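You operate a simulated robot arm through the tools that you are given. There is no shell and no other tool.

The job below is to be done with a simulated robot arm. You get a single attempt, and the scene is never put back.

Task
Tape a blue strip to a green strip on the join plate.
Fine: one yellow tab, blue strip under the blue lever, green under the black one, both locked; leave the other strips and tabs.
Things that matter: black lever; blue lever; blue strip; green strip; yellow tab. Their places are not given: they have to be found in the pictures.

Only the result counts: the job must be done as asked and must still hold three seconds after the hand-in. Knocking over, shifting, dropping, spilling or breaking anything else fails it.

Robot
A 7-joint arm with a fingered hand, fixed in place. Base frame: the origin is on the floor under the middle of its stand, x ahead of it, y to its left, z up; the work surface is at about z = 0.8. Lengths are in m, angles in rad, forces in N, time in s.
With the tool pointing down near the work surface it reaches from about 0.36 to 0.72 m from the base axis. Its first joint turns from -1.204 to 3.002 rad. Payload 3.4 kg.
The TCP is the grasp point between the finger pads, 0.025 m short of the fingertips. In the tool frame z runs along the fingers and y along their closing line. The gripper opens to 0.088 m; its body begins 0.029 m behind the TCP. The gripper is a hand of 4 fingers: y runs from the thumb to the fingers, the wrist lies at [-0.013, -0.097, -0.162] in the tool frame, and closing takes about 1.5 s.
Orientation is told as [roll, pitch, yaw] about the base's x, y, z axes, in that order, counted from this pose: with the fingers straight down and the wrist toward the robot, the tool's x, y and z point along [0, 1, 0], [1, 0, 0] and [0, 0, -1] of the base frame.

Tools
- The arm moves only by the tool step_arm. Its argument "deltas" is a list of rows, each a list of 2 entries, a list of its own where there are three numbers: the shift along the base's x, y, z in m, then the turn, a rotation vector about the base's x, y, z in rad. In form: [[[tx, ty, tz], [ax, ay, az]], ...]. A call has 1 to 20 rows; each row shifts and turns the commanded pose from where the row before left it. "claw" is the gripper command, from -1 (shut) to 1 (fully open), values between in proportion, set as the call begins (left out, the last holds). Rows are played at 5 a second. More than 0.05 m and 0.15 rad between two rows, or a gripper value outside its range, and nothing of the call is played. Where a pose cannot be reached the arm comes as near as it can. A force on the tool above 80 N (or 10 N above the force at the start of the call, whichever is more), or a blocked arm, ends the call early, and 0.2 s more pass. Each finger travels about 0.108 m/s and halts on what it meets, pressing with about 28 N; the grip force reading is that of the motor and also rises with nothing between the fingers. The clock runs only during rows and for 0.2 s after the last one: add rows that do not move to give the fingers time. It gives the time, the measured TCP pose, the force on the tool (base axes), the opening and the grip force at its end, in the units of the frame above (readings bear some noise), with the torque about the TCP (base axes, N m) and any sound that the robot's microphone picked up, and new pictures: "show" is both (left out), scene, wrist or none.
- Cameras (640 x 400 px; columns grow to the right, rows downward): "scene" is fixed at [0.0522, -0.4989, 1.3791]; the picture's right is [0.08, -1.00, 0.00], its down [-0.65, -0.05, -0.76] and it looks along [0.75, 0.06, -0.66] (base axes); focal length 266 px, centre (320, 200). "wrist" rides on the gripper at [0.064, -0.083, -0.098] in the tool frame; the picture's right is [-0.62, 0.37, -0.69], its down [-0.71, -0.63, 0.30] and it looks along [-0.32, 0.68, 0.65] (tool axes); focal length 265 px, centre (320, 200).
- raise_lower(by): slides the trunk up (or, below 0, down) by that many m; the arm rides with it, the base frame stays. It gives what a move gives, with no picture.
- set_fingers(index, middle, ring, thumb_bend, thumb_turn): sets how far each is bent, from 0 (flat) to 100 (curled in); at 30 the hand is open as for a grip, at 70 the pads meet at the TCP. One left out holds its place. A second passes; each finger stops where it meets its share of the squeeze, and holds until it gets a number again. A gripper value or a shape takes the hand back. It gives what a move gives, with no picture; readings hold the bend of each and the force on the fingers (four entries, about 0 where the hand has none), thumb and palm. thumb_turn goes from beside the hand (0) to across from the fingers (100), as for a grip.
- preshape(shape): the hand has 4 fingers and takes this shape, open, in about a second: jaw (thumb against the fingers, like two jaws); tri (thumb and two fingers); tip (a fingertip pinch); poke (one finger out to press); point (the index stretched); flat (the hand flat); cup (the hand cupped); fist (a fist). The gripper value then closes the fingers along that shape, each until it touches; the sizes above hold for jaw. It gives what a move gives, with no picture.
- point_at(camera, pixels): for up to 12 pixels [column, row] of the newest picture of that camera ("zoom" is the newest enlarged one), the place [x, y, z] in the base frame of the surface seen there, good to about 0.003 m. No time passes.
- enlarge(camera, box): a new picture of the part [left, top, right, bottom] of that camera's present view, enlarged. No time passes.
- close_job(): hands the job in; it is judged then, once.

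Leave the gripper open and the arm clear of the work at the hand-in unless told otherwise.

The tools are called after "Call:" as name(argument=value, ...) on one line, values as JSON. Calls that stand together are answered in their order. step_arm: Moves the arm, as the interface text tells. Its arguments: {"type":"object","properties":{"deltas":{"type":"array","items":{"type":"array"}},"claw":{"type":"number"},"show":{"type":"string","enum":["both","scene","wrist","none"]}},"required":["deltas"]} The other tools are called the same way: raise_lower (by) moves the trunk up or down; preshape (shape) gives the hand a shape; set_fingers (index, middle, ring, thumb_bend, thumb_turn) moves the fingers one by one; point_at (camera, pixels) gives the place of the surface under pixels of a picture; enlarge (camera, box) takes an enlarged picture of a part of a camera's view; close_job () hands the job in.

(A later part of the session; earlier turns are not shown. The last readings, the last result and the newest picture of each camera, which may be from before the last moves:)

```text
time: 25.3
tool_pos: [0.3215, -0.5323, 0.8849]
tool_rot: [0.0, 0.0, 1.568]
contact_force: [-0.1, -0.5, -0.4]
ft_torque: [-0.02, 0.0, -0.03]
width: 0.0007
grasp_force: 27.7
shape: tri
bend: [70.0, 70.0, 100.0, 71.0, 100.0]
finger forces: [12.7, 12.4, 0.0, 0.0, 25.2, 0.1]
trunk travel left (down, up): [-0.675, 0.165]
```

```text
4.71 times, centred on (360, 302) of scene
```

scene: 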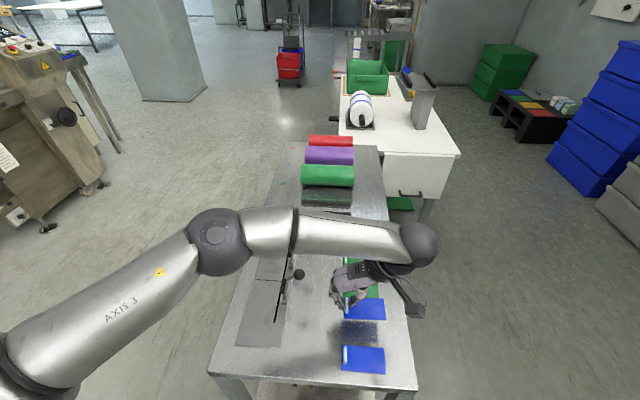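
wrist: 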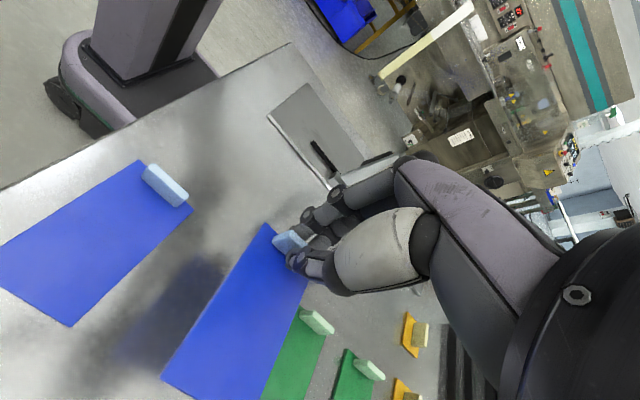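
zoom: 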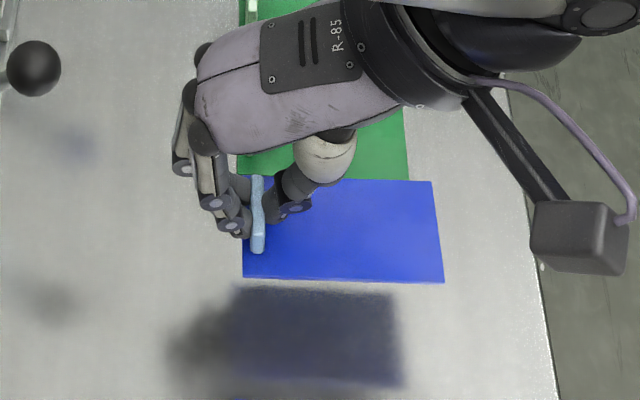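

The strip is lifted and level. I'll measure its corners in the hand to know where it sits relative to the TCP.

Call:
point_at(camera="zoom", pixels=[[244, 276], [441, 280], [431, 184], [258, 249], [260, 220], [340, 275], [350, 200], [436, 230]])

```text
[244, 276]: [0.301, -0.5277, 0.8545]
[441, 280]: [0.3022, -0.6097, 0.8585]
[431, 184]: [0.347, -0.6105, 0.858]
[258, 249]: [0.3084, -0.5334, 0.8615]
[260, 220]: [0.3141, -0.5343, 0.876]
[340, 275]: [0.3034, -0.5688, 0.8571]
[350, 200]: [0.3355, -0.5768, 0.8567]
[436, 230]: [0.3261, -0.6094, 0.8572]
```

The strip's far end is 0.078 from the TCP. I'll raise to z≈0.985, then move over the plate while turning the yaw to 0, so the handle ends at the +x end.

Call:
step_arm(deltas=[[[0, 0, 0.025], [0, 0, 0]], [[0, 0, 0.025], [0, 0, 0]], [[0, 0, 0.025], [0, 0, 0]], [[0, 0, 0.025], [0, 0, 0]], [[0.0131, 0.0145, 0], [0, 0, -0.1309]], [[0.0131, 0.0145, 0], [0, 0, -0.1309]], [[0.0131, 0.0145, 0], [0, 0, -0.1309]], [[0.0131, 0.0145, 0], [0, 0, -0.1309]], [[0.0131, 0.0145, 0], [0, 0, -0.1309]], [[0.0131, 0.0145, 0], [0, 0, -0.1309]], [[0.0131, 0.0145, 0], [0, 0, -0.1309]], [[0.0131, 0.0145, 0], [0, 0, -0.1309]], [[0.0131, 0.0145, 0], [0, 0, -0.1309]], [[0.0131, 0.0145, 0], [0, 0, -0.1309]], [[0.0131, 0.0145, 0], [0, 0, -0.1309]], [[0.0131, 0.0145, 0], [0, 0, -0.1309]], [[0, 0, 0], [0, 0, 0]]])

Call:
enlarge(camera="scene", box=[230, 170, 360, 300])

```text
time: 28.9
tool_pos: [0.4797, -0.3587, 0.9839]
tool_rot: [-0.001, 0.0, -0.003]
contact_force: [0.5, 0.7, -1.4]
ft_torque: [-0.01, 0.02, 0.0]
width: 0.0006
grasp_force: 28.0
shape: tri
bend: [70.0, 70.0, 100.0, 71.0, 100.0]
finger forces: [12.7, 12.6, 0.0, 0.0, 25.3, 0.1]
trunk travel left (down, up): [-0.675, 0.165]
```

scene: 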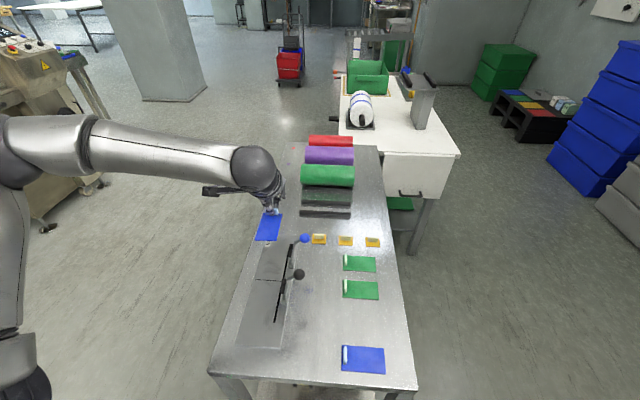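
wrist: 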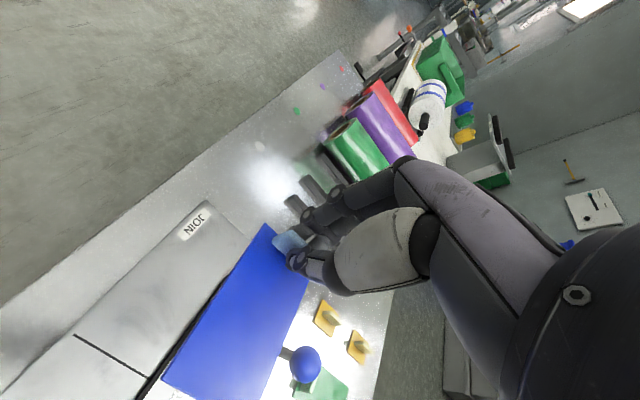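

```text
3.08 times, centred on (295, 235) of scene
```

zoom: 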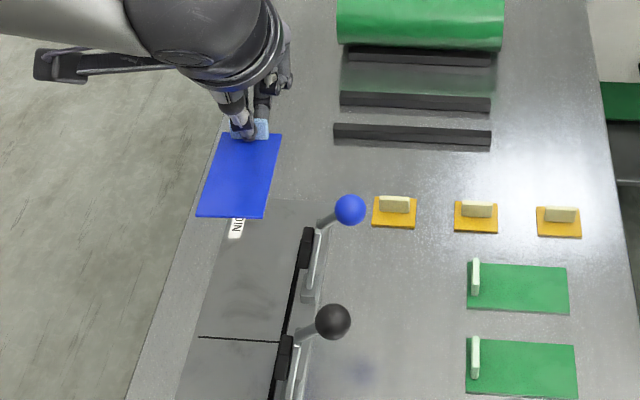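

The strip now points along x above the plate. I'll measure its corners to correct x, y and yaw before lowering.

Call:
point_at(camera="zoom", pixels=[[198, 213], [260, 215], [280, 138], [220, 136], [207, 180], [271, 175], [240, 170], [230, 213]])

Call:
enlarge(camera="wrist", box=[60, 180, 360, 400])

```text
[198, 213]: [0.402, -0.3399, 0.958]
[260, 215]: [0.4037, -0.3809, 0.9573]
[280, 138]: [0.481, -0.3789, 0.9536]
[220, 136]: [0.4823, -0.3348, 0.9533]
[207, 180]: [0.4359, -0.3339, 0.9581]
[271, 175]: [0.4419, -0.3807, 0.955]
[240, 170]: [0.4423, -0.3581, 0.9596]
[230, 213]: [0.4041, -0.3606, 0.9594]
```

```text
1.82 times, centred on (210, 290) of wrist
```

zoom: 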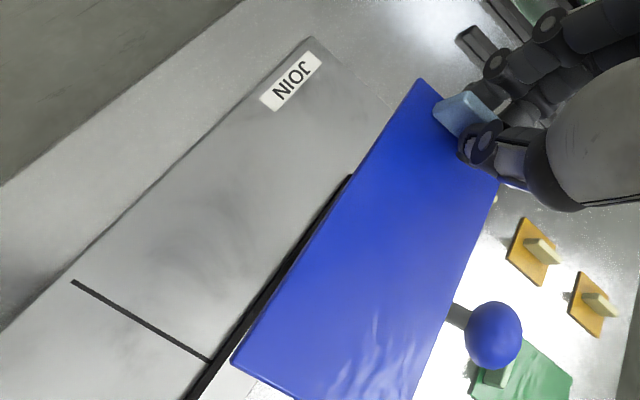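

The strip is well aligned: far end at x≈0.402 and right edge at y≈-0.381. I'll shift +y by 3 mm to clear the fence and lower partway to z≈0.89, then check clearance to the blue lever.

Call:
step_arm(deltas=[[[0, 0.003, -0.02], [0, 0, 0.002]], [[0, 0, -0.025], [0, 0, 0]], [[0, 0, -0.025], [0, 0, 0]], [[0, 0, -0.024], [0, 0, 0]], [[0, 0, 0], [0, 0, 0]]])

Call:
enlarge(camera="scene", box=[240, 190, 340, 280])

Call:
enlarge(camera="wrist", box=[100, 180, 400, 400])

```text
time: 30.1
tool_pos: [0.4783, -0.3552, 0.8911]
tool_rot: [0.0, -0.001, -0.001]
contact_force: [0.3, -0.2, 0.2]
ft_torque: [0.01, -0.02, 0.02]
width: 0.0
grasp_force: 28.1
shape: tri
bend: [70.0, 70.0, 100.0, 71.0, 100.0]
finger forces: [12.6, 12.7, 0.1, 0.1, 25.3, 0.1]
trunk travel left (down, up): [-0.675, 0.165]
```

scene: 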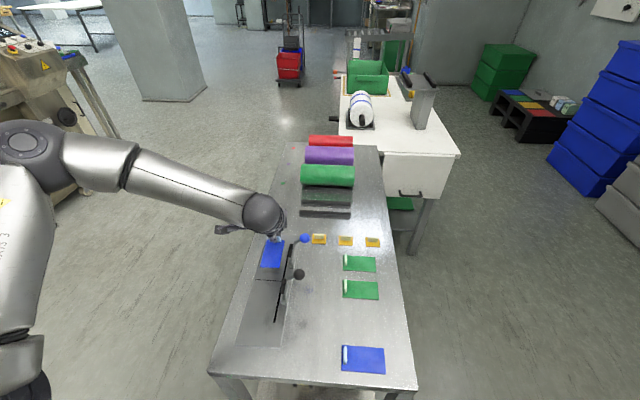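
wrist: 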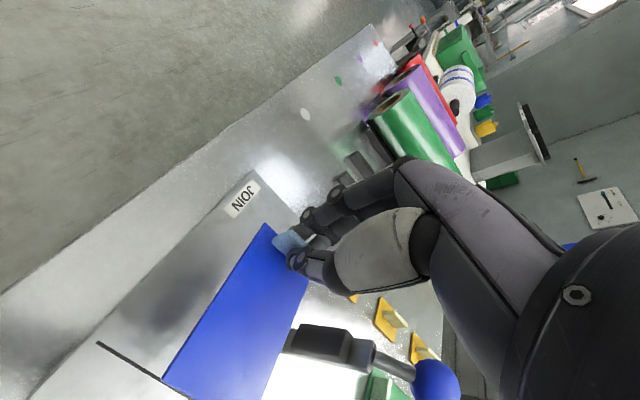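

```text
4.44 times, centred on (290, 235) of scene
```

zoom: 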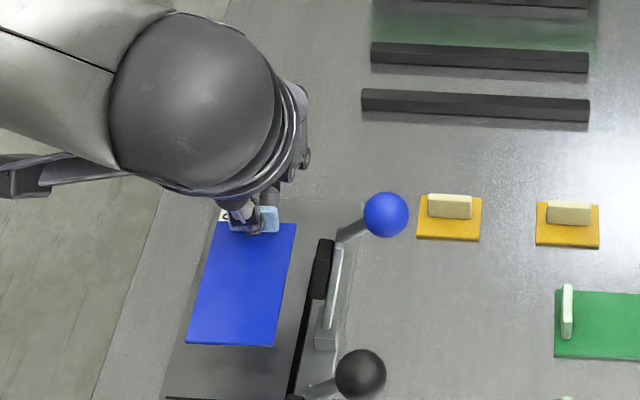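

```text
1.82 times, centred on (250, 290) of wrist
```

zoom: 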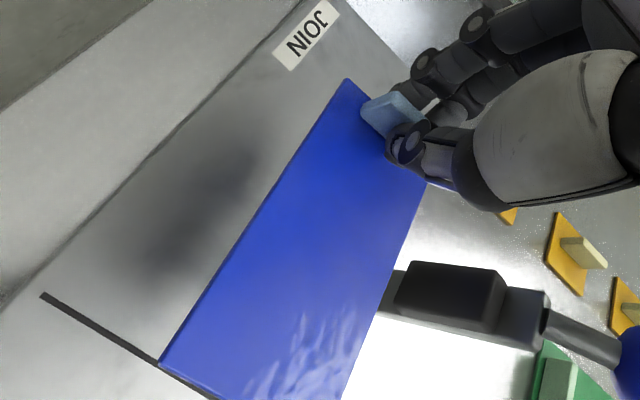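

There's good clearance to the lever. I'll lower toward the plate in smaller steps to z≈0.847.

Call:
step_arm(deltas=[[[0, 0, -0.015], [0, 0, 0]], [[0, 0, -0.015], [0, 0, 0]], [[0, 0, -0.01], [0, 0, 0]], [[0, 0, -0.004], [0, 0, 0]], [[0, 0, 0], [0, 0, 0]]])

Call:
enlarge(camera="scene", box=[240, 215, 320, 285])

Call:
enlarge(camera="wrist", box=[100, 180, 400, 400])

```text
time: 31.3
tool_pos: [0.4787, -0.3563, 0.8467]
tool_rot: [0.0, 0.0, 0.001]
contact_force: [0.4, 0.1, 0.2]
ft_torque: [-0.02, 0.0, -0.05]
width: 0.0002
grasp_force: 27.5
shape: tri
bend: [70.0, 70.0, 100.0, 71.0, 100.0]
finger forces: [12.6, 12.6, 0.1, 0.1, 25.3, 0.1]
trunk travel left (down, up): [-0.675, 0.165]
```

scene: 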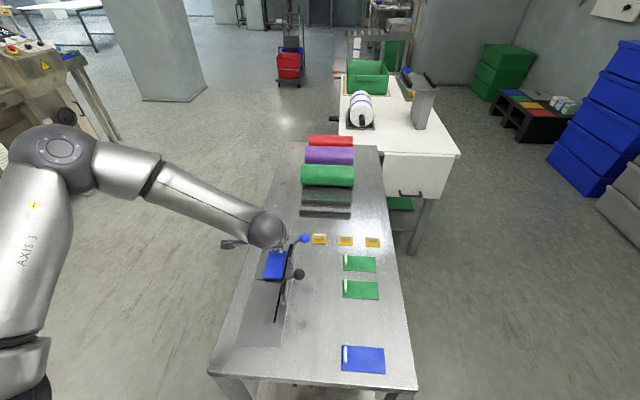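
wrist: 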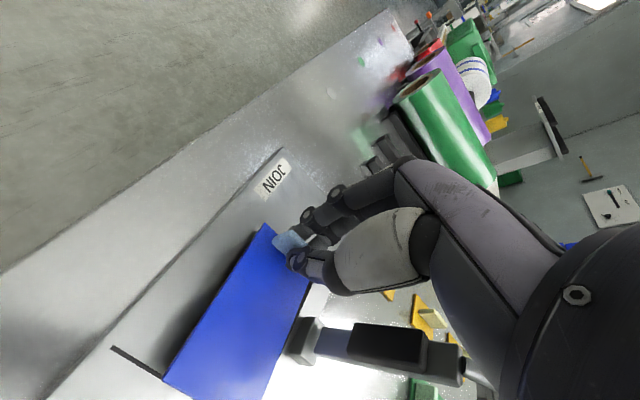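

```text
5.71 times, centred on (280, 250) of scene
```

zoom: 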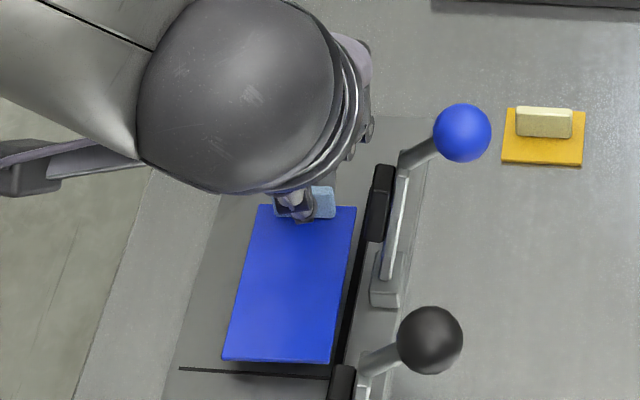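

```text
1.82 times, centred on (250, 290) of wrist
```

zoom: 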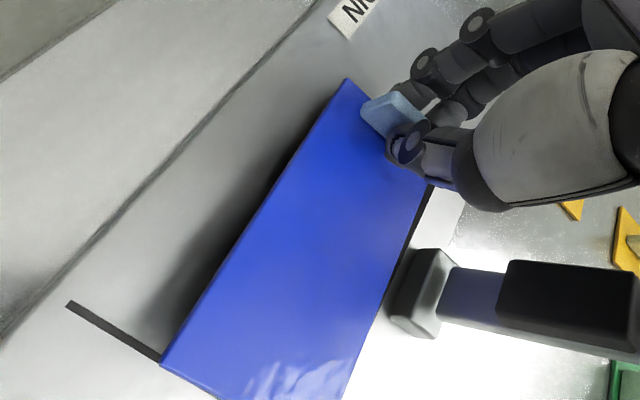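

It's a few millimetres above the plate. I'll lower in 1 mm steps and watch the force.

Call:
step_arm(deltas=[[[0, 0, -0.001], [0, 0, 0]], [[0, 0, -0.001], [0, 0, 0]], [[0, 0, -0.001], [0, 0, 0]], [[0, 0, -0.001], [0, 0, 0]], [[0, 0, 0], [0, 0, 0]]])

Call:
enlarge(camera="wrist", box=[100, 220, 360, 400])

Call:
enlarge(camera="scene", box=[250, 235, 310, 285])

```text
time: 32.5
tool_pos: [0.4786, -0.3549, 0.8431]
tool_rot: [-0.001, 0.001, 0.001]
contact_force: [0.6, 1.0, 0.5]
ft_torque: [-0.01, 0.02, -0.02]
width: 0.0005
grasp_force: 28.4
shape: tri
bend: [70.0, 70.0, 100.0, 71.0, 100.0]
finger forces: [12.6, 12.7, 0.1, 0.0, 25.4, 0.0]
trunk travel left (down, up): [-0.675, 0.165]
```

scene: 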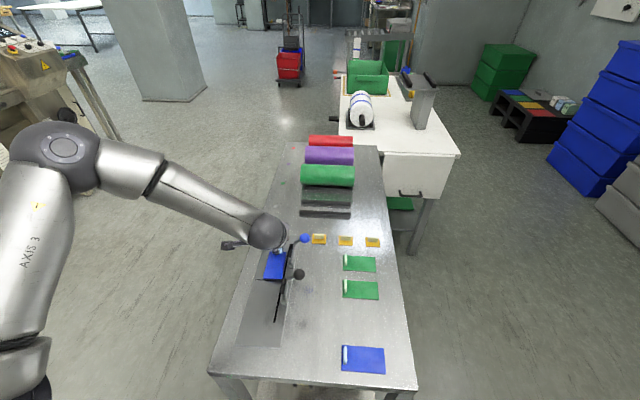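
wrist: 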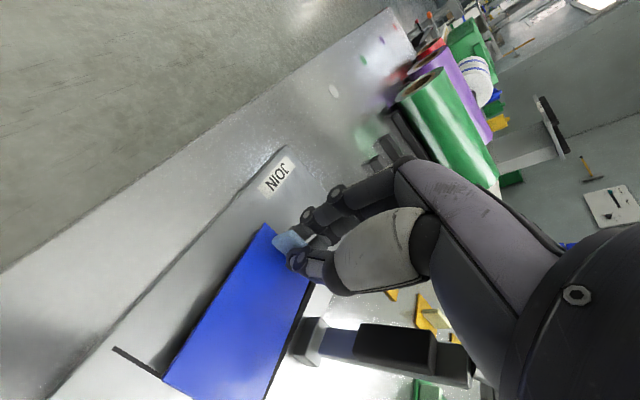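

```text
2.22 times, centred on (230, 310) of wrist
```

zoom: 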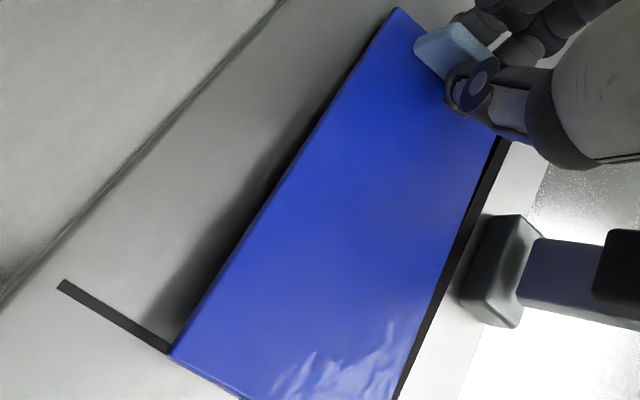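

```text
8.00 times, centred on (280, 260) of scene
```

zoom: 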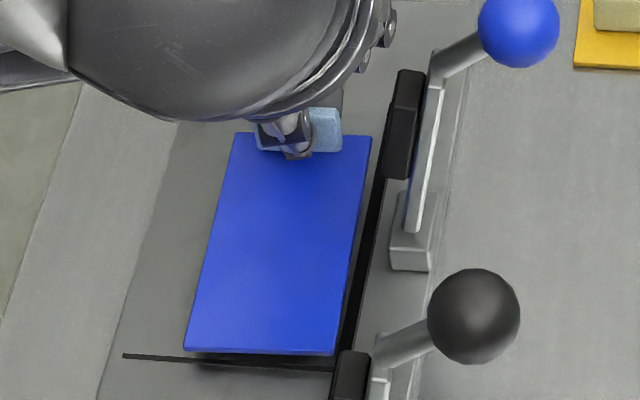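

Call:
point_at(camera="zoom", pixels=[[190, 345], [332, 350], [368, 142], [236, 138], [345, 330], [350, 330], [130, 356], [200, 360], [320, 367], [260, 250], [372, 215], [380, 190]])

```text
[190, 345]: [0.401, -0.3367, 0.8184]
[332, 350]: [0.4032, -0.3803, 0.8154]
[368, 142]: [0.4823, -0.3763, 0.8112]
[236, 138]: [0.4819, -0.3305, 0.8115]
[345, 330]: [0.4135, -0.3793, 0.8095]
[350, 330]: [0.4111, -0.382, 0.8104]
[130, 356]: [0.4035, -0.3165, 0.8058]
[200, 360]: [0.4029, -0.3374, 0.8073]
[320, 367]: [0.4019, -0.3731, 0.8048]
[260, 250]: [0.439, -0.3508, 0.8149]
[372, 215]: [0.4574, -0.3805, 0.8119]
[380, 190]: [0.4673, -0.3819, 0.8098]
```

Still about 3 mm above the plate. I'll lower on in 1 mm steps.

Call:
step_arm(deltas=[[[0, 0, -0.001], [0, 0, 0]], [[0, 0, -0.001], [0, 0, 0]], [[0, 0, 0], [0, 0, 0]]], show="none")

Call:
step_arm(deltas=[[[0, 0, -0.001], [0, 0, 0]], [[0, 0, 0], [0, 0, 0]]], show="none")

```text
time: 33.3
tool_pos: [0.4788, -0.3553, 0.8403]
tool_rot: [-0.001, 0.0, 0.0]
contact_force: [-0.6, 0.8, -1.0]
ft_torque: [0.01, -0.03, 0.0]
width: 0.0002
grasp_force: 27.6
shape: tri
bend: [70.0, 70.0, 100.0, 71.0, 100.0]
finger forces: [12.5, 12.7, 0.0, 0.0, 25.4, 0.0]
trunk travel left (down, up): [-0.675, 0.165]
```

```text
time: 33.9
tool_pos: [0.479, -0.3565, 0.8402]
tool_rot: [0.0, -0.002, 0.001]
contact_force: [1.1, -0.1, 2.0]
ft_torque: [-0.04, 0.0, 0.0]
width: 0.0002
grasp_force: 27.8
shape: tri
bend: [70.0, 70.0, 100.0, 71.0, 100.0]
finger forces: [12.9, 12.9, 0.0, 0.1, 25.7, 0.0]
trunk travel left (down, up): [-0.675, 0.165]
```

A light contact of 2 N reads at z≈0.840. Now I'll slide toward the fence (-y) in 1 mm steps and watch the side force.

Call:
step_arm(deltas=[[[0, -0.001, 0], [0, 0, 0]], [[0, -0.001, 0], [0, 0, 0]], [[0, 0, 0], [0, 0, 0]]], show="none")

Call:
enlarge(camera="scene", box=[250, 235, 310, 285])

Call:
enlarge(camera="wrist", box=[100, 220, 360, 400])

```text
time: 34.7
tool_pos: [0.4788, -0.3577, 0.8405]
tool_rot: [-0.001, -0.001, 0.001]
contact_force: [0.6, 0.9, 1.2]
ft_torque: [0.01, 0.0, 0.0]
width: 0.0003
grasp_force: 27.8
shape: tri
bend: [70.0, 70.0, 100.0, 71.0, 100.0]
finger forces: [13.6, 12.5, 0.1, 0.0, 25.8, 0.0]
trunk travel left (down, up): [-0.675, 0.165]
```

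```text
8.00 times, centred on (280, 260) of scene
```

zoom: 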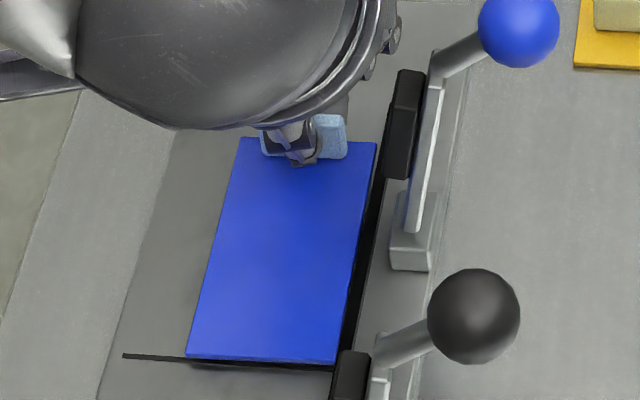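

```text
2.22 times, centred on (230, 310) of wrist
```

zoom: 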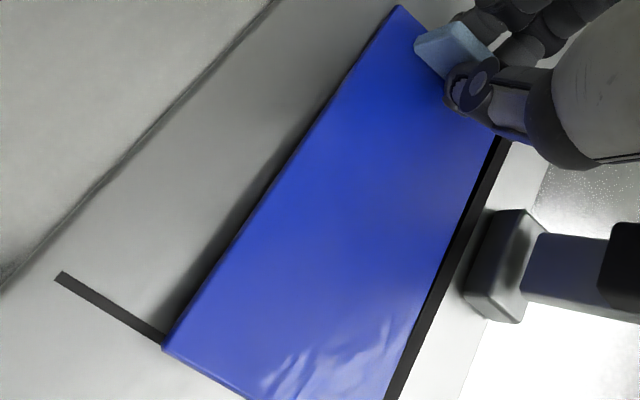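

Call:
step_arm(deltas=[[[0, -0.001, 0], [0, 0, 0]], [[0, 0, 0], [0, 0, 0]]], show="none")

Call:
step_arm(deltas=[[[0, -0.001, 0], [0, 0, 0]], [[0, 0, 0], [0, 0, 0]]], show="none")

Call:
enlarge(camera="scene", box=[250, 235, 310, 285])

Call:
enlarge(camera="wrist", box=[100, 220, 360, 400])

```text
time: 35.3
tool_pos: [0.4792, -0.3594, 0.8406]
tool_rot: [0.001, -0.001, 0.001]
contact_force: [0.5, 1.6, 0.7]
ft_torque: [0.03, -0.04, -0.07]
width: 0.0004
grasp_force: 28.1
shape: tri
bend: [70.0, 70.0, 100.0, 71.0, 100.0]
finger forces: [13.9, 12.3, 0.1, 0.1, 26.1, 0.0]
trunk travel left (down, up): [-0.675, 0.165]
```

```text
time: 35.9
tool_pos: [0.4786, -0.3599, 0.8407]
tool_rot: [0.001, -0.001, 0.0]
contact_force: [0.5, 2.8, 1.1]
ft_torque: [0.06, -0.03, 0.0]
width: 0.0001
grasp_force: 28.3
shape: tri
bend: [70.0, 70.0, 100.0, 71.0, 100.0]
finger forces: [13.8, 12.2, 0.0, 0.1, 26.1, 0.0]
trunk travel left (down, up): [-0.675, 0.165]
```

```text
8.00 times, centred on (280, 260) of scene
```

zoom: 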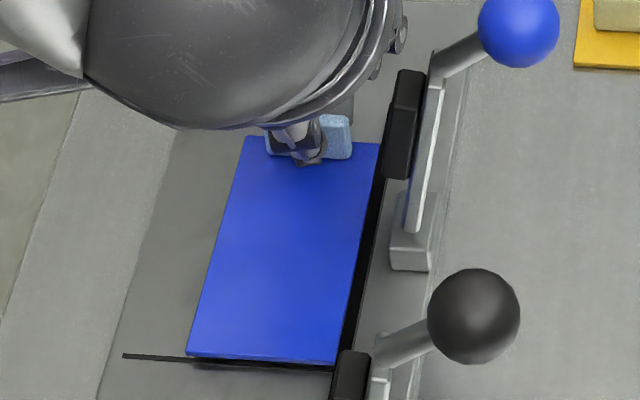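

```text
2.22 times, centred on (230, 310) of wrist
```

zoom: 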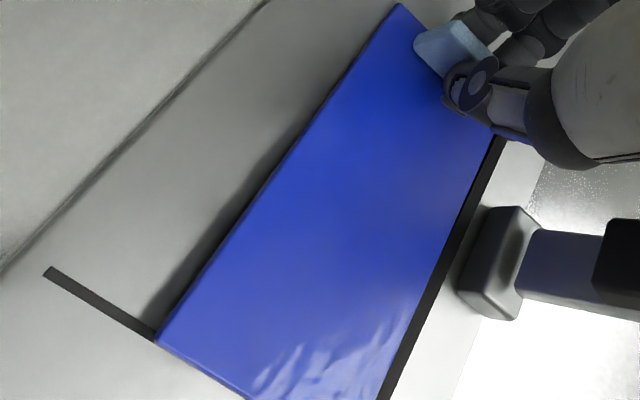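

Side force is 2.8 N, so the seam-end corner touches the fence. The strip's end edge is rotated about 0.03 rad from the seam line. I'll turn the hand by -0.03 rad and nudge to the fence again.

Call:
step_arm(deltas=[[[0, 0, 0], [0, 0, -0.015]], [[0, -0.0005, 0], [0, 0, -0.015]], [[0, -0.0005, 0], [0, 0, 0]], [[0, 0, 0], [0, 0, 0]]], show="none")

Call:
step_arm(deltas=[[[0, -0.001, 0], [0, 0, 0]], [[0, 0, 0], [0, 0, 0]]], show="none")

Call:
enlarge(camera="scene", box=[250, 235, 310, 285])

Call:
enlarge(camera="wrist", box=[100, 220, 360, 400])

```text
time: 36.9
tool_pos: [0.4791, -0.3601, 0.8406]
tool_rot: [-0.002, 0.001, -0.03]
contact_force: [0.4, 6.1, 2.3]
ft_torque: [0.1, -0.01, -0.01]
width: 0.0002
grasp_force: 27.3
shape: tri
bend: [70.0, 70.0, 100.0, 71.0, 100.0]
finger forces: [12.7, 13.1, 0.0, 0.0, 26.2, 0.0]
trunk travel left (down, up): [-0.675, 0.165]
```

```text
time: 37.5
tool_pos: [0.4794, -0.3598, 0.8411]
tool_rot: [-0.002, -0.002, -0.032]
contact_force: [0.6, 8.2, 2.5]
ft_torque: [0.2, 0.03, 0.02]
width: 0.0004
grasp_force: 27.8
shape: tri
bend: [70.0, 70.0, 100.0, 71.0, 100.0]
finger forces: [12.8, 13.2, 0.0, 0.1, 26.4, 0.0]
trunk travel left (down, up): [-0.675, 0.165]
```

```text
8.00 times, centred on (280, 260) of scene
```

zoom: 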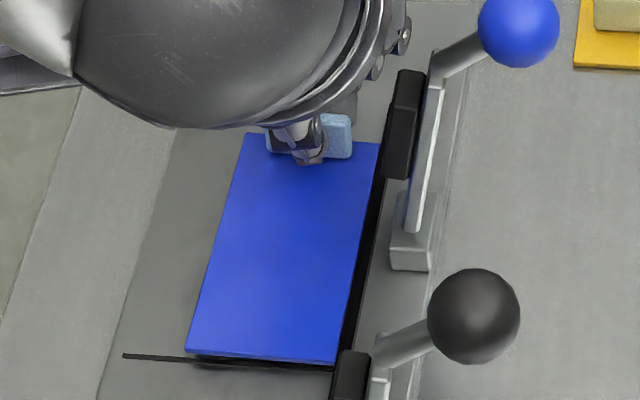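

```text
2.22 times, centred on (230, 310) of wrist
```

zoom: 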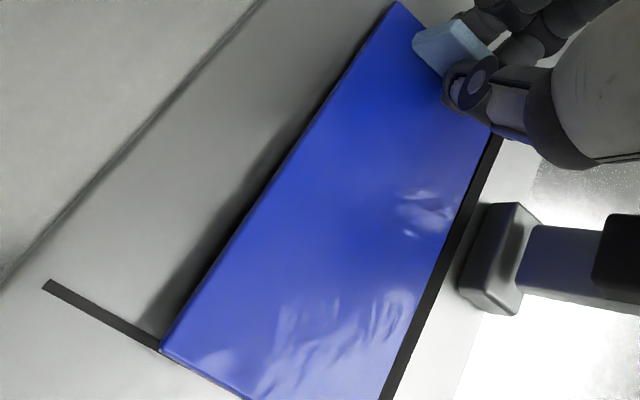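

Side force is 8 N and the strip now lies flush along the fence with its end on the seam. I'll relax the side push, then open the hand.

Call:
step_arm(deltas=[[[0, 0.001, 0], [0, 0, 0]], [[0, 0.0008, 0], [0, 0, 0]], [[0, 0, 0], [0, 0, 0]]], show="none")

Call:
step_arm(deltas=[[[0, 0, 0], [0, 0, 0]], [[0, 0, 0], [0, 0, 0]], [[0, 0, 0], [0, 0, 0]], [[0, 0, 0], [0, 0, 0]], [[0, 0, 0], [0, 0, 0]]], claw=0.2)

Call:
enlarge(camera="scene", box=[250, 235, 310, 285])

Call:
enlarge(camera="wrist", box=[100, 220, 360, 400])

```text
time: 38.3
tool_pos: [0.4773, -0.3584, 0.8397]
tool_rot: [-0.002, 0.0, -0.032]
contact_force: [0.3, 3.8, 1.8]
ft_torque: [0.11, -0.01, -0.02]
width: 0.0003
grasp_force: 28.1
shape: tri
bend: [70.0, 70.0, 100.0, 71.0, 100.0]
finger forces: [12.8, 13.7, 0.0, 0.0, 26.2, 0.0]
trunk travel left (down, up): [-0.675, 0.165]
```

```text
time: 39.5
tool_pos: [0.478, -0.3594, 0.8382]
tool_rot: [0.0, -0.001, -0.028]
contact_force: [-0.9, 0.6, 0.5]
ft_torque: [0.01, -0.01, 0.01]
width: 0.0526
grasp_force: 0.0
shape: tri
bend: [73.0, 41.0, 99.0, 65.0, 100.0]
finger forces: [0.0, 0.0, 0.0, 0.0, 0.0, 0.1]
trunk travel left (down, up): [-0.675, 0.165]
```

scene: 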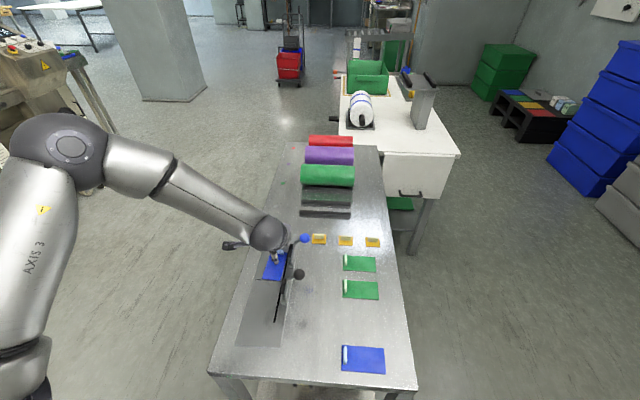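
wrist: 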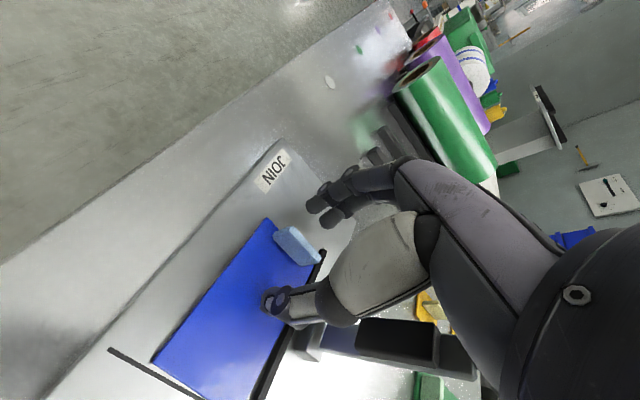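

```text
8.00 times, centred on (280, 260) of scene
```

zoom: 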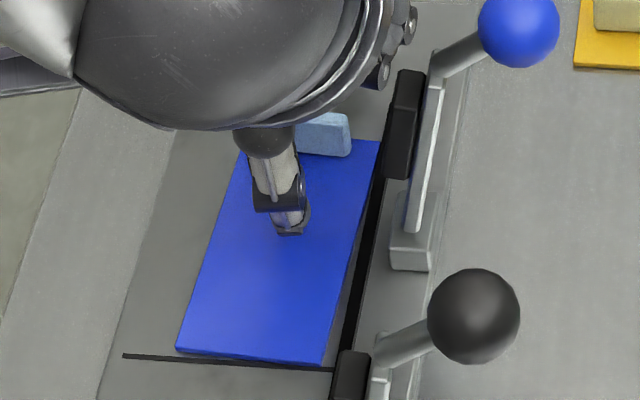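

```text
2.22 times, centred on (230, 310) of wrist
```

zoom: 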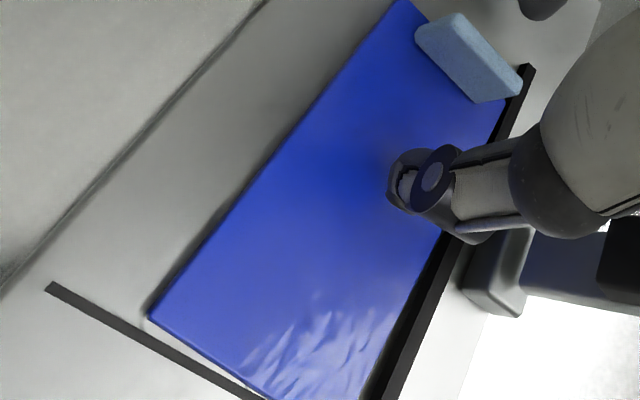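

On release the strip sprang slightly, and its seam end moved a few mm off the fence from the stored side force. I'll measure the edges before correcting.

Call:
enlarge(camera="scene", box=[260, 245, 305, 285])

Call:
point_at(camera="wrist", pixels=[[170, 342], [200, 305], [230, 268], [255, 236], [252, 390], [268, 360], [285, 330], [160, 364], [180, 376], [112, 350], [275, 360], [260, 385]])

```text
10.00 times, centred on (282, 265) of scene
```

zoom: 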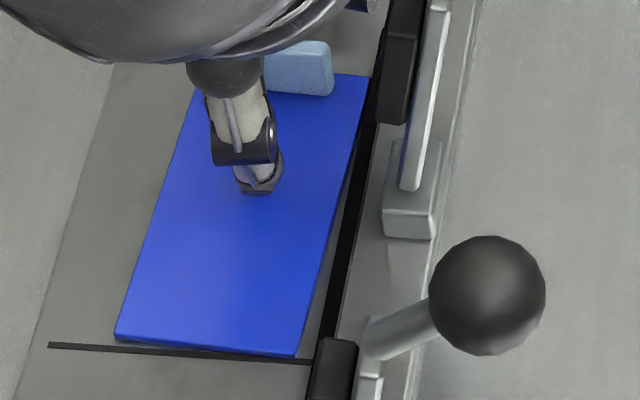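

```text
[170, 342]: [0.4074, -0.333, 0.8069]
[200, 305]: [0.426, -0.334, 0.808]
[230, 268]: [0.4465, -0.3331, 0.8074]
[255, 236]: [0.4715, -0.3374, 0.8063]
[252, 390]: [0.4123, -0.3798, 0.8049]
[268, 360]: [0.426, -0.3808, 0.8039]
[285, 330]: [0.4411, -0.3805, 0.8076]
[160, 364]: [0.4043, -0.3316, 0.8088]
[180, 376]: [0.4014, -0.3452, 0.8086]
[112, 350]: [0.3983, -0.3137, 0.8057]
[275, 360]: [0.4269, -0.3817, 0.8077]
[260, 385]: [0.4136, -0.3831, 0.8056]
```

The strip yaw is about -0.05 rad. I'll re-grip the handle here and realign it.

Call:
step_arm(deltas=[[[0, 0, 0], [0, 0, 0]], [[0, 0, 0], [0, 0, 0]], [[0, 0, 0], [0, 0, 0]], [[0, 0, 0], [0, 0, 0]], [[0, 0, 0], [0, 0, 0]], [[0, 0, 0], [0, 0, 0]], [[0, 0, 0], [0, 0, 0]]], claw=-1)

Call:
enlarge(camera="scene", box=[260, 245, 305, 285])

Call:
enlarge(camera="wrist", box=[100, 200, 360, 400])

```text
time: 41.1
tool_pos: [0.4789, -0.3604, 0.8403]
tool_rot: [0.001, 0.002, -0.029]
contact_force: [0.3, 0.1, 0.4]
ft_torque: [0.04, -0.02, 0.02]
width: 0.0009
grasp_force: 27.9
shape: tri
bend: [69.0, 70.0, 100.0, 70.0, 100.0]
finger forces: [12.7, 12.4, 0.0, 0.0, 25.1, 0.0]
trunk travel left (down, up): [-0.675, 0.165]
```

scene: 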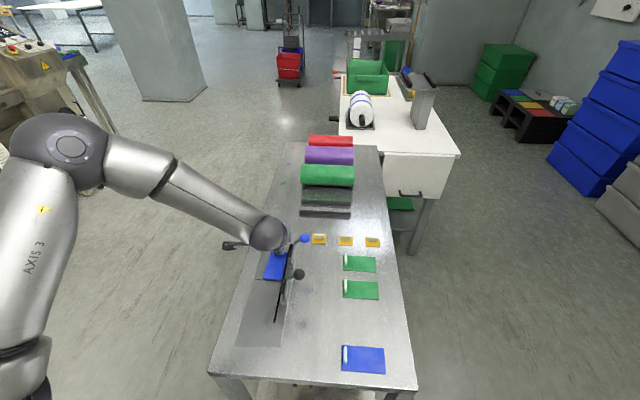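
wrist: 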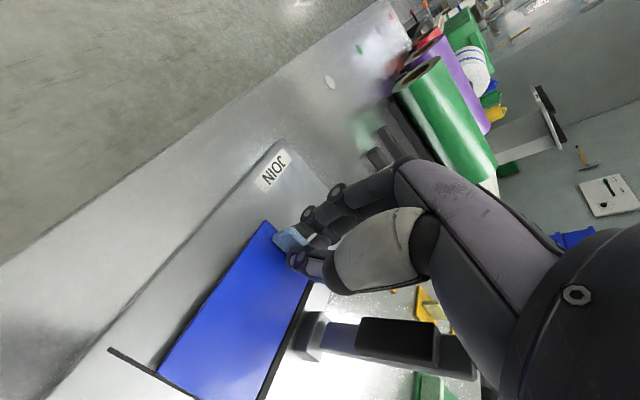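

```text
10.00 times, centred on (282, 265) of scene
```

zoom: 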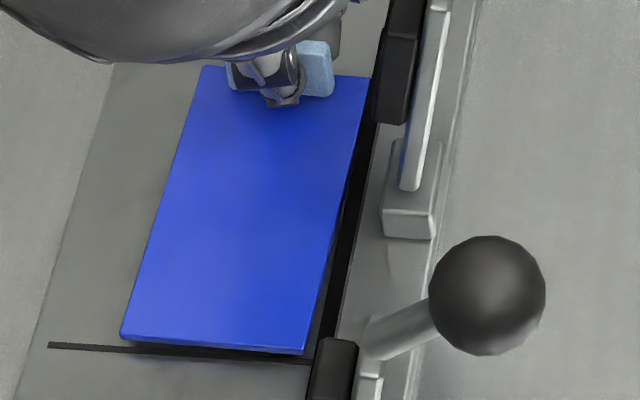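

```text
2.00 times, centred on (230, 300) of wrist
```

zoom: 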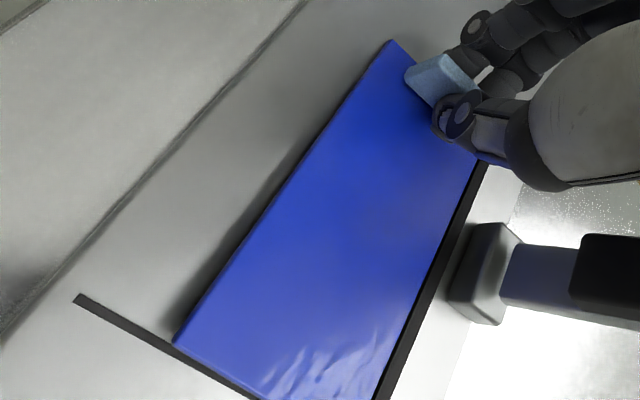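

Now the strip needs about +0.03 rad. I'll turn the hand and nudge it very lightly to the fence.

Call:
step_arm(deltas=[[[0, 0, 0.0005], [0, 0, 0.015]], [[0, 0, 0], [0, 0, 0.015]], [[0, -0.0005, 0], [0, 0, 0]], [[0, 0, 0], [0, 0, 0]]], show="none")

Call:
enlarge(camera="scene", box=[260, 245, 305, 285])

Call:
enlarge(camera="wrist", box=[100, 200, 360, 400])

```text
time: 42.1
tool_pos: [0.4779, -0.3608, 0.8405]
tool_rot: [0.001, 0.0, 0.0]
contact_force: [0.0, 1.0, 0.7]
ft_torque: [0.02, -0.02, -0.04]
width: 0.0006
grasp_force: 27.7
shape: tri
bend: [69.0, 70.0, 100.0, 70.0, 100.0]
finger forces: [12.8, 12.2, 0.0, 0.0, 25.2, 0.0]
trunk travel left (down, up): [-0.675, 0.165]
```

```text
10.00 times, centred on (282, 265) of scene
```

zoom: 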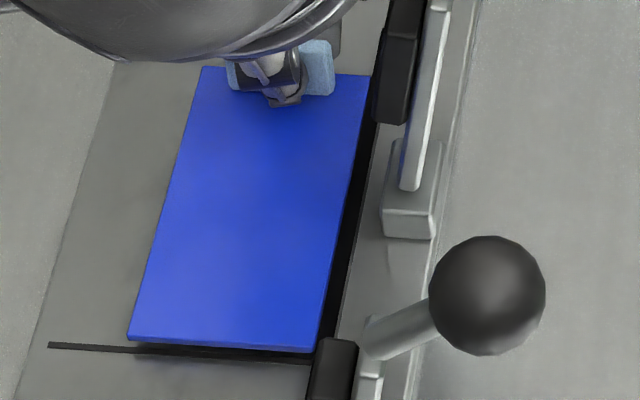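

```text
2.00 times, centred on (230, 300) of wrist
```

zoom: 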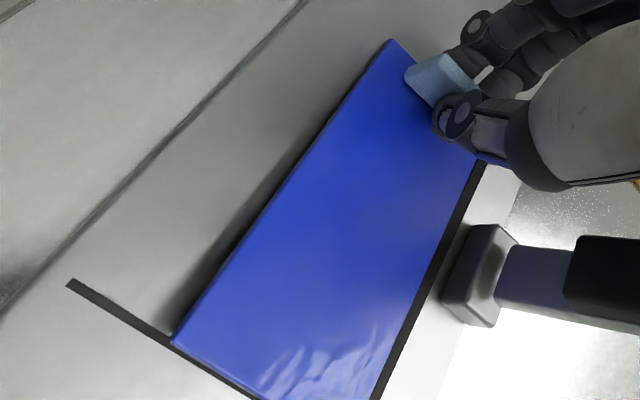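

The strip is flush with little side force (about 1 N) and its end sits at the seam. I'll release gently in two small opening steps.

Call:
step_arm(deltas=[[[0, 0.0003, -0.0005], [0, 0, 0.005]], [[0, 0, 0], [0, 0, 0]], [[0, 0, 0], [0, 0, 0]]], show="none")

Call:
step_arm(deltas=[[[0, 0, 0], [0, 0, 0]], [[0, 0, 0], [0, 0, 0]], [[0, 0, 0], [0, 0, 0]]], claw=-0.7, show="none")

Call:
enlarge(camera="scene", box=[260, 245, 305, 285])

Call:
enlarge(camera="wrist", box=[100, 200, 360, 400])

```text
time: 42.9
tool_pos: [0.4789, -0.3593, 0.8403]
tool_rot: [0.0, -0.001, 0.006]
contact_force: [-0.1, 0.6, -0.5]
ft_torque: [0.03, 0.0, 0.02]
width: 0.0005
grasp_force: 28.2
shape: tri
bend: [69.0, 70.0, 100.0, 70.0, 100.0]
finger forces: [13.0, 12.2, 0.0, 0.0, 25.2, 0.0]
trunk travel left (down, up): [-0.675, 0.165]
```

```text
time: 43.7
tool_pos: [0.4785, -0.3591, 0.8391]
tool_rot: [0.0, 0.0, 0.006]
contact_force: [-0.1, -0.3, -0.3]
ft_torque: [0.01, 0.01, 0.04]
width: 0.0129
grasp_force: 0.1
shape: tri
bend: [73.0, 61.0, 99.0, 74.0, 100.0]
finger forces: [0.0, 0.1, 0.0, 0.0, 0.1, 0.0]
trunk travel left (down, up): [-0.675, 0.165]
```

```text
10.00 times, centred on (282, 265) of scene
```

zoom: 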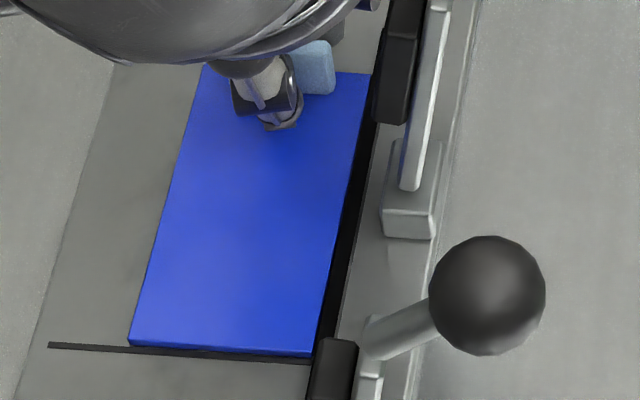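

```text
2.00 times, centred on (230, 300) of wrist
```

zoom: 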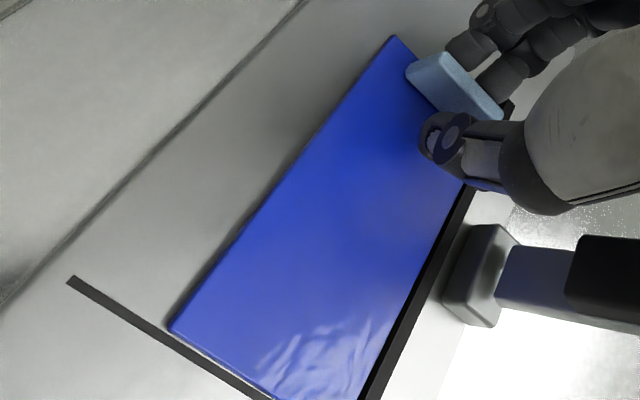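

The strip now lies flat and parallel to the fence with its end on the seam. I'll open a bit more and raise straight up.

Call:
step_arm(deltas=[[[0, 0, 0], [0, 0, 0]], [[0, 0, 0], [0, 0, 0]], [[0, 0, 0], [0, 0, 0]], [[0, 0, 0.01], [0, 0, 0]], [[0, 0, 0.02], [0, 0, 0]], [[0, 0, 0.03], [0, 0, 0]], [[0, 0, 0.04], [0, 0, 0]], [[0, 0, 0.04], [0, 0, 0]], [[0, 0, 0], [0, 0, 0]]], claw=0.0)

Call:
enlarge(camera="scene", box=[255, 230, 315, 285])

Call:
enlarge(camera="wrist", box=[40, 180, 360, 400])

```text
time: 45.7
tool_pos: [0.4785, -0.3603, 0.9787]
tool_rot: [0.001, -0.001, 0.006]
contact_force: [0.2, -0.9, -0.8]
ft_torque: [-0.01, -0.01, -0.01]
width: 0.0436
grasp_force: 0.0
shape: tri
bend: [74.0, 45.0, 99.0, 70.0, 100.0]
finger forces: [0.0, 0.0, 0.0, 0.0, 0.0, 0.1]
trunk travel left (down, up): [-0.675, 0.165]
```

scene: 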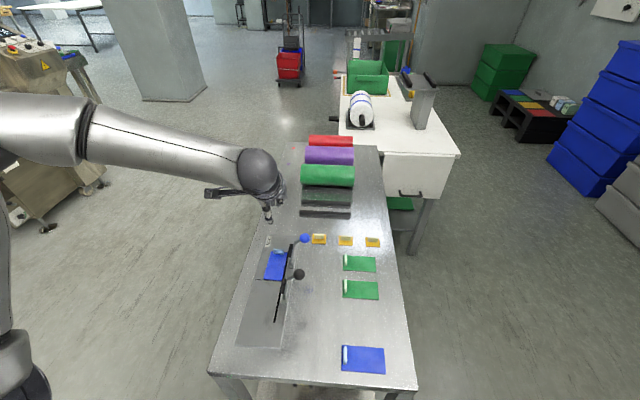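
wrist: 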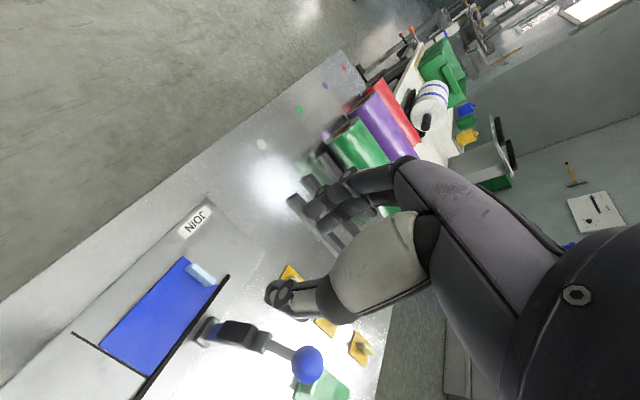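

```text
7.27 times, centred on (285, 258) of scene
```

zoom: 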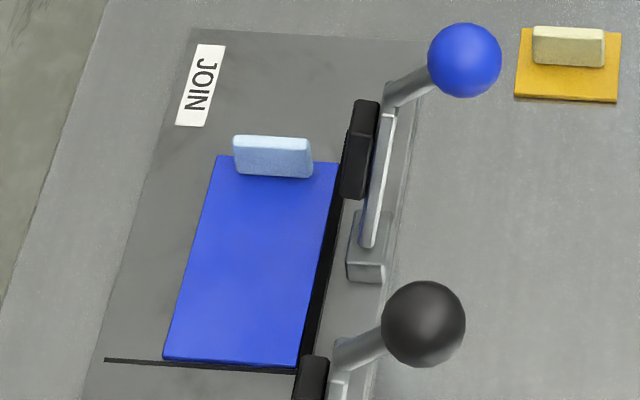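

```text
1.82 times, centred on (200, 290) of wrist
```

zoom: 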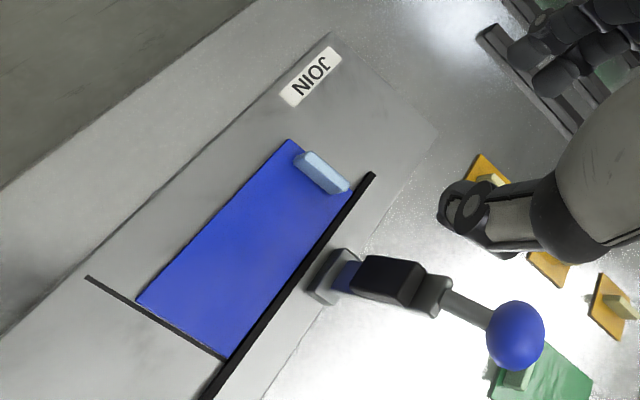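

The blue strip lies flush against the fence with its end on the seam. Next I'll lock the blue lever by pushing its knob toward +y and then down. First I close the hand in the air and move to the -y side of the blue knob at (0.45, -0.436, 0.915).

Call:
step_arm(deltas=[[[0, 0, 0.012], [0, 0, -0.006]], [[-0.007, -0.035, 0], [0, 0, 0]], [[-0.007, -0.035, 0], [0, 0, 0]], [[-0.007, -0.035, 0], [0, 0, 0]], [[-0.007, -0.03, 0], [0, 0, 0]], [[0, 0, -0.03], [0, 0, 0]], [[0, 0, -0.03], [0, 0, 0]], [[0, 0, 0], [0, 0, 0]]], claw=-1)

Call:
enlarge(camera="scene", box=[250, 190, 370, 290])

```text
time: 47.5
tool_pos: [0.4499, -0.4946, 0.9312]
tool_rot: [0.0, 0.0, -0.002]
contact_force: [-0.1, -0.4, -0.1]
ft_torque: [-0.02, -0.01, -0.02]
width: 0.0001
grasp_force: 28.3
shape: tri
bend: [70.0, 70.0, 100.0, 36.0, 100.0]
finger forces: [0.1, 0.0, 0.0, 0.0, 0.0, 0.0]
trunk travel left (down, up): [-0.675, 0.165]
```

scene: 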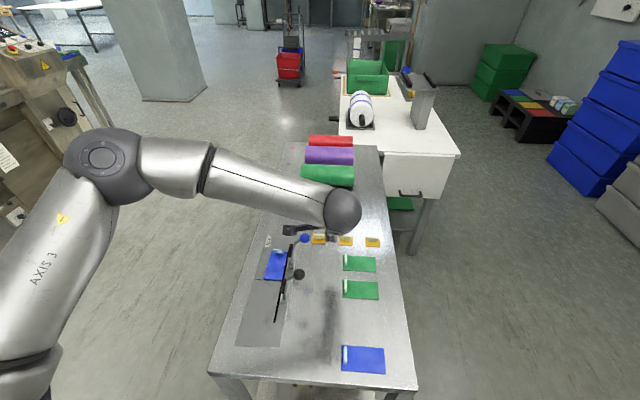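
wrist: 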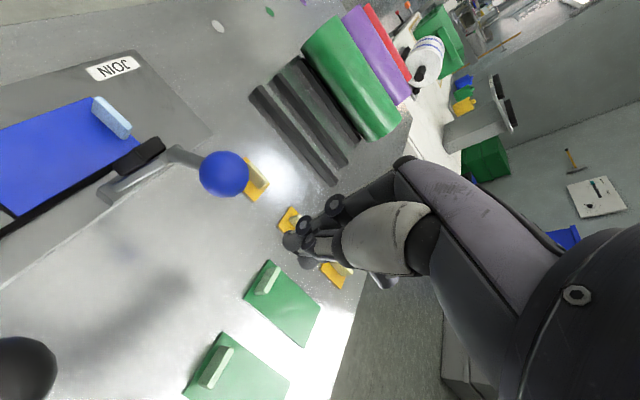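

```text
4.00 times, centred on (310, 240) of scene
```

zoom: 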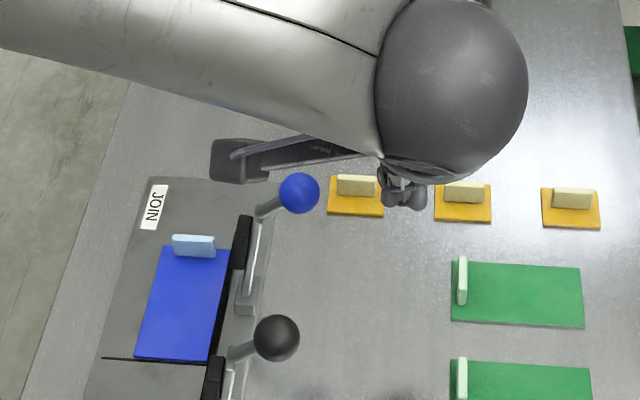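

The closed fingertips are beside the blue knob on its -y side. I'll lower slightly and push toward +y in small steps.

Call:
step_arm(deltas=[[[0, 0.005, -0.007], [0, 0, 0]], [[0, 0.01, 0], [0, 0, 0]], [[0, 0.01, 0], [0, 0, 0]], [[0, 0.01, 0], [0, 0, 0]], [[0, 0.01, 0], [0, 0, 0]]])

Call:
enlarge(camera="scene", box=[250, 190, 370, 290])

```text
time: 48.7
tool_pos: [0.4501, -0.4483, 0.924]
tool_rot: [-0.002, 0.0, -0.003]
contact_force: [0.5, -0.7, 0.7]
ft_torque: [0.01, -0.03, -0.03]
width: 0.0001
grasp_force: 28.1
shape: tri
bend: [70.0, 70.0, 100.0, 36.0, 100.0]
finger forces: [0.0, 0.1, 0.0, 0.0, 0.0, 0.0]
trunk travel left (down, up): [-0.675, 0.165]
```

scene: 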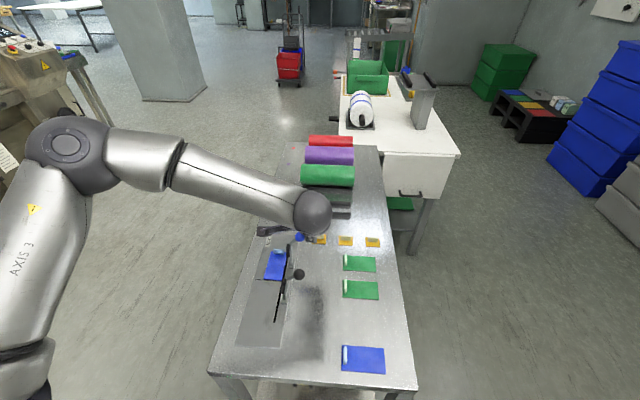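
wrist: 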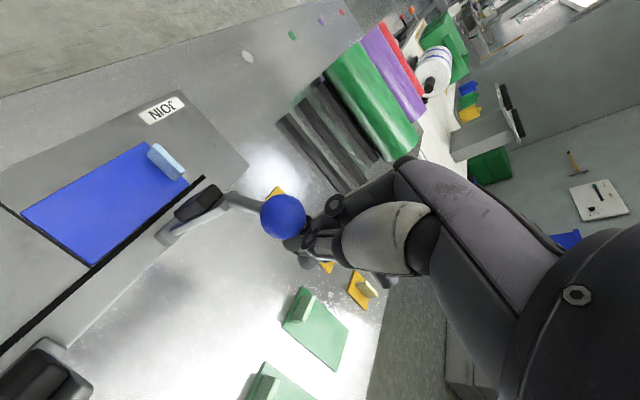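

```text
4.00 times, centred on (310, 240) of scene
```

zoom: 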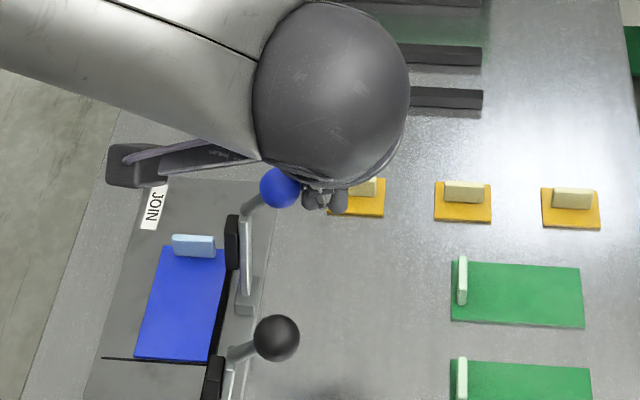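

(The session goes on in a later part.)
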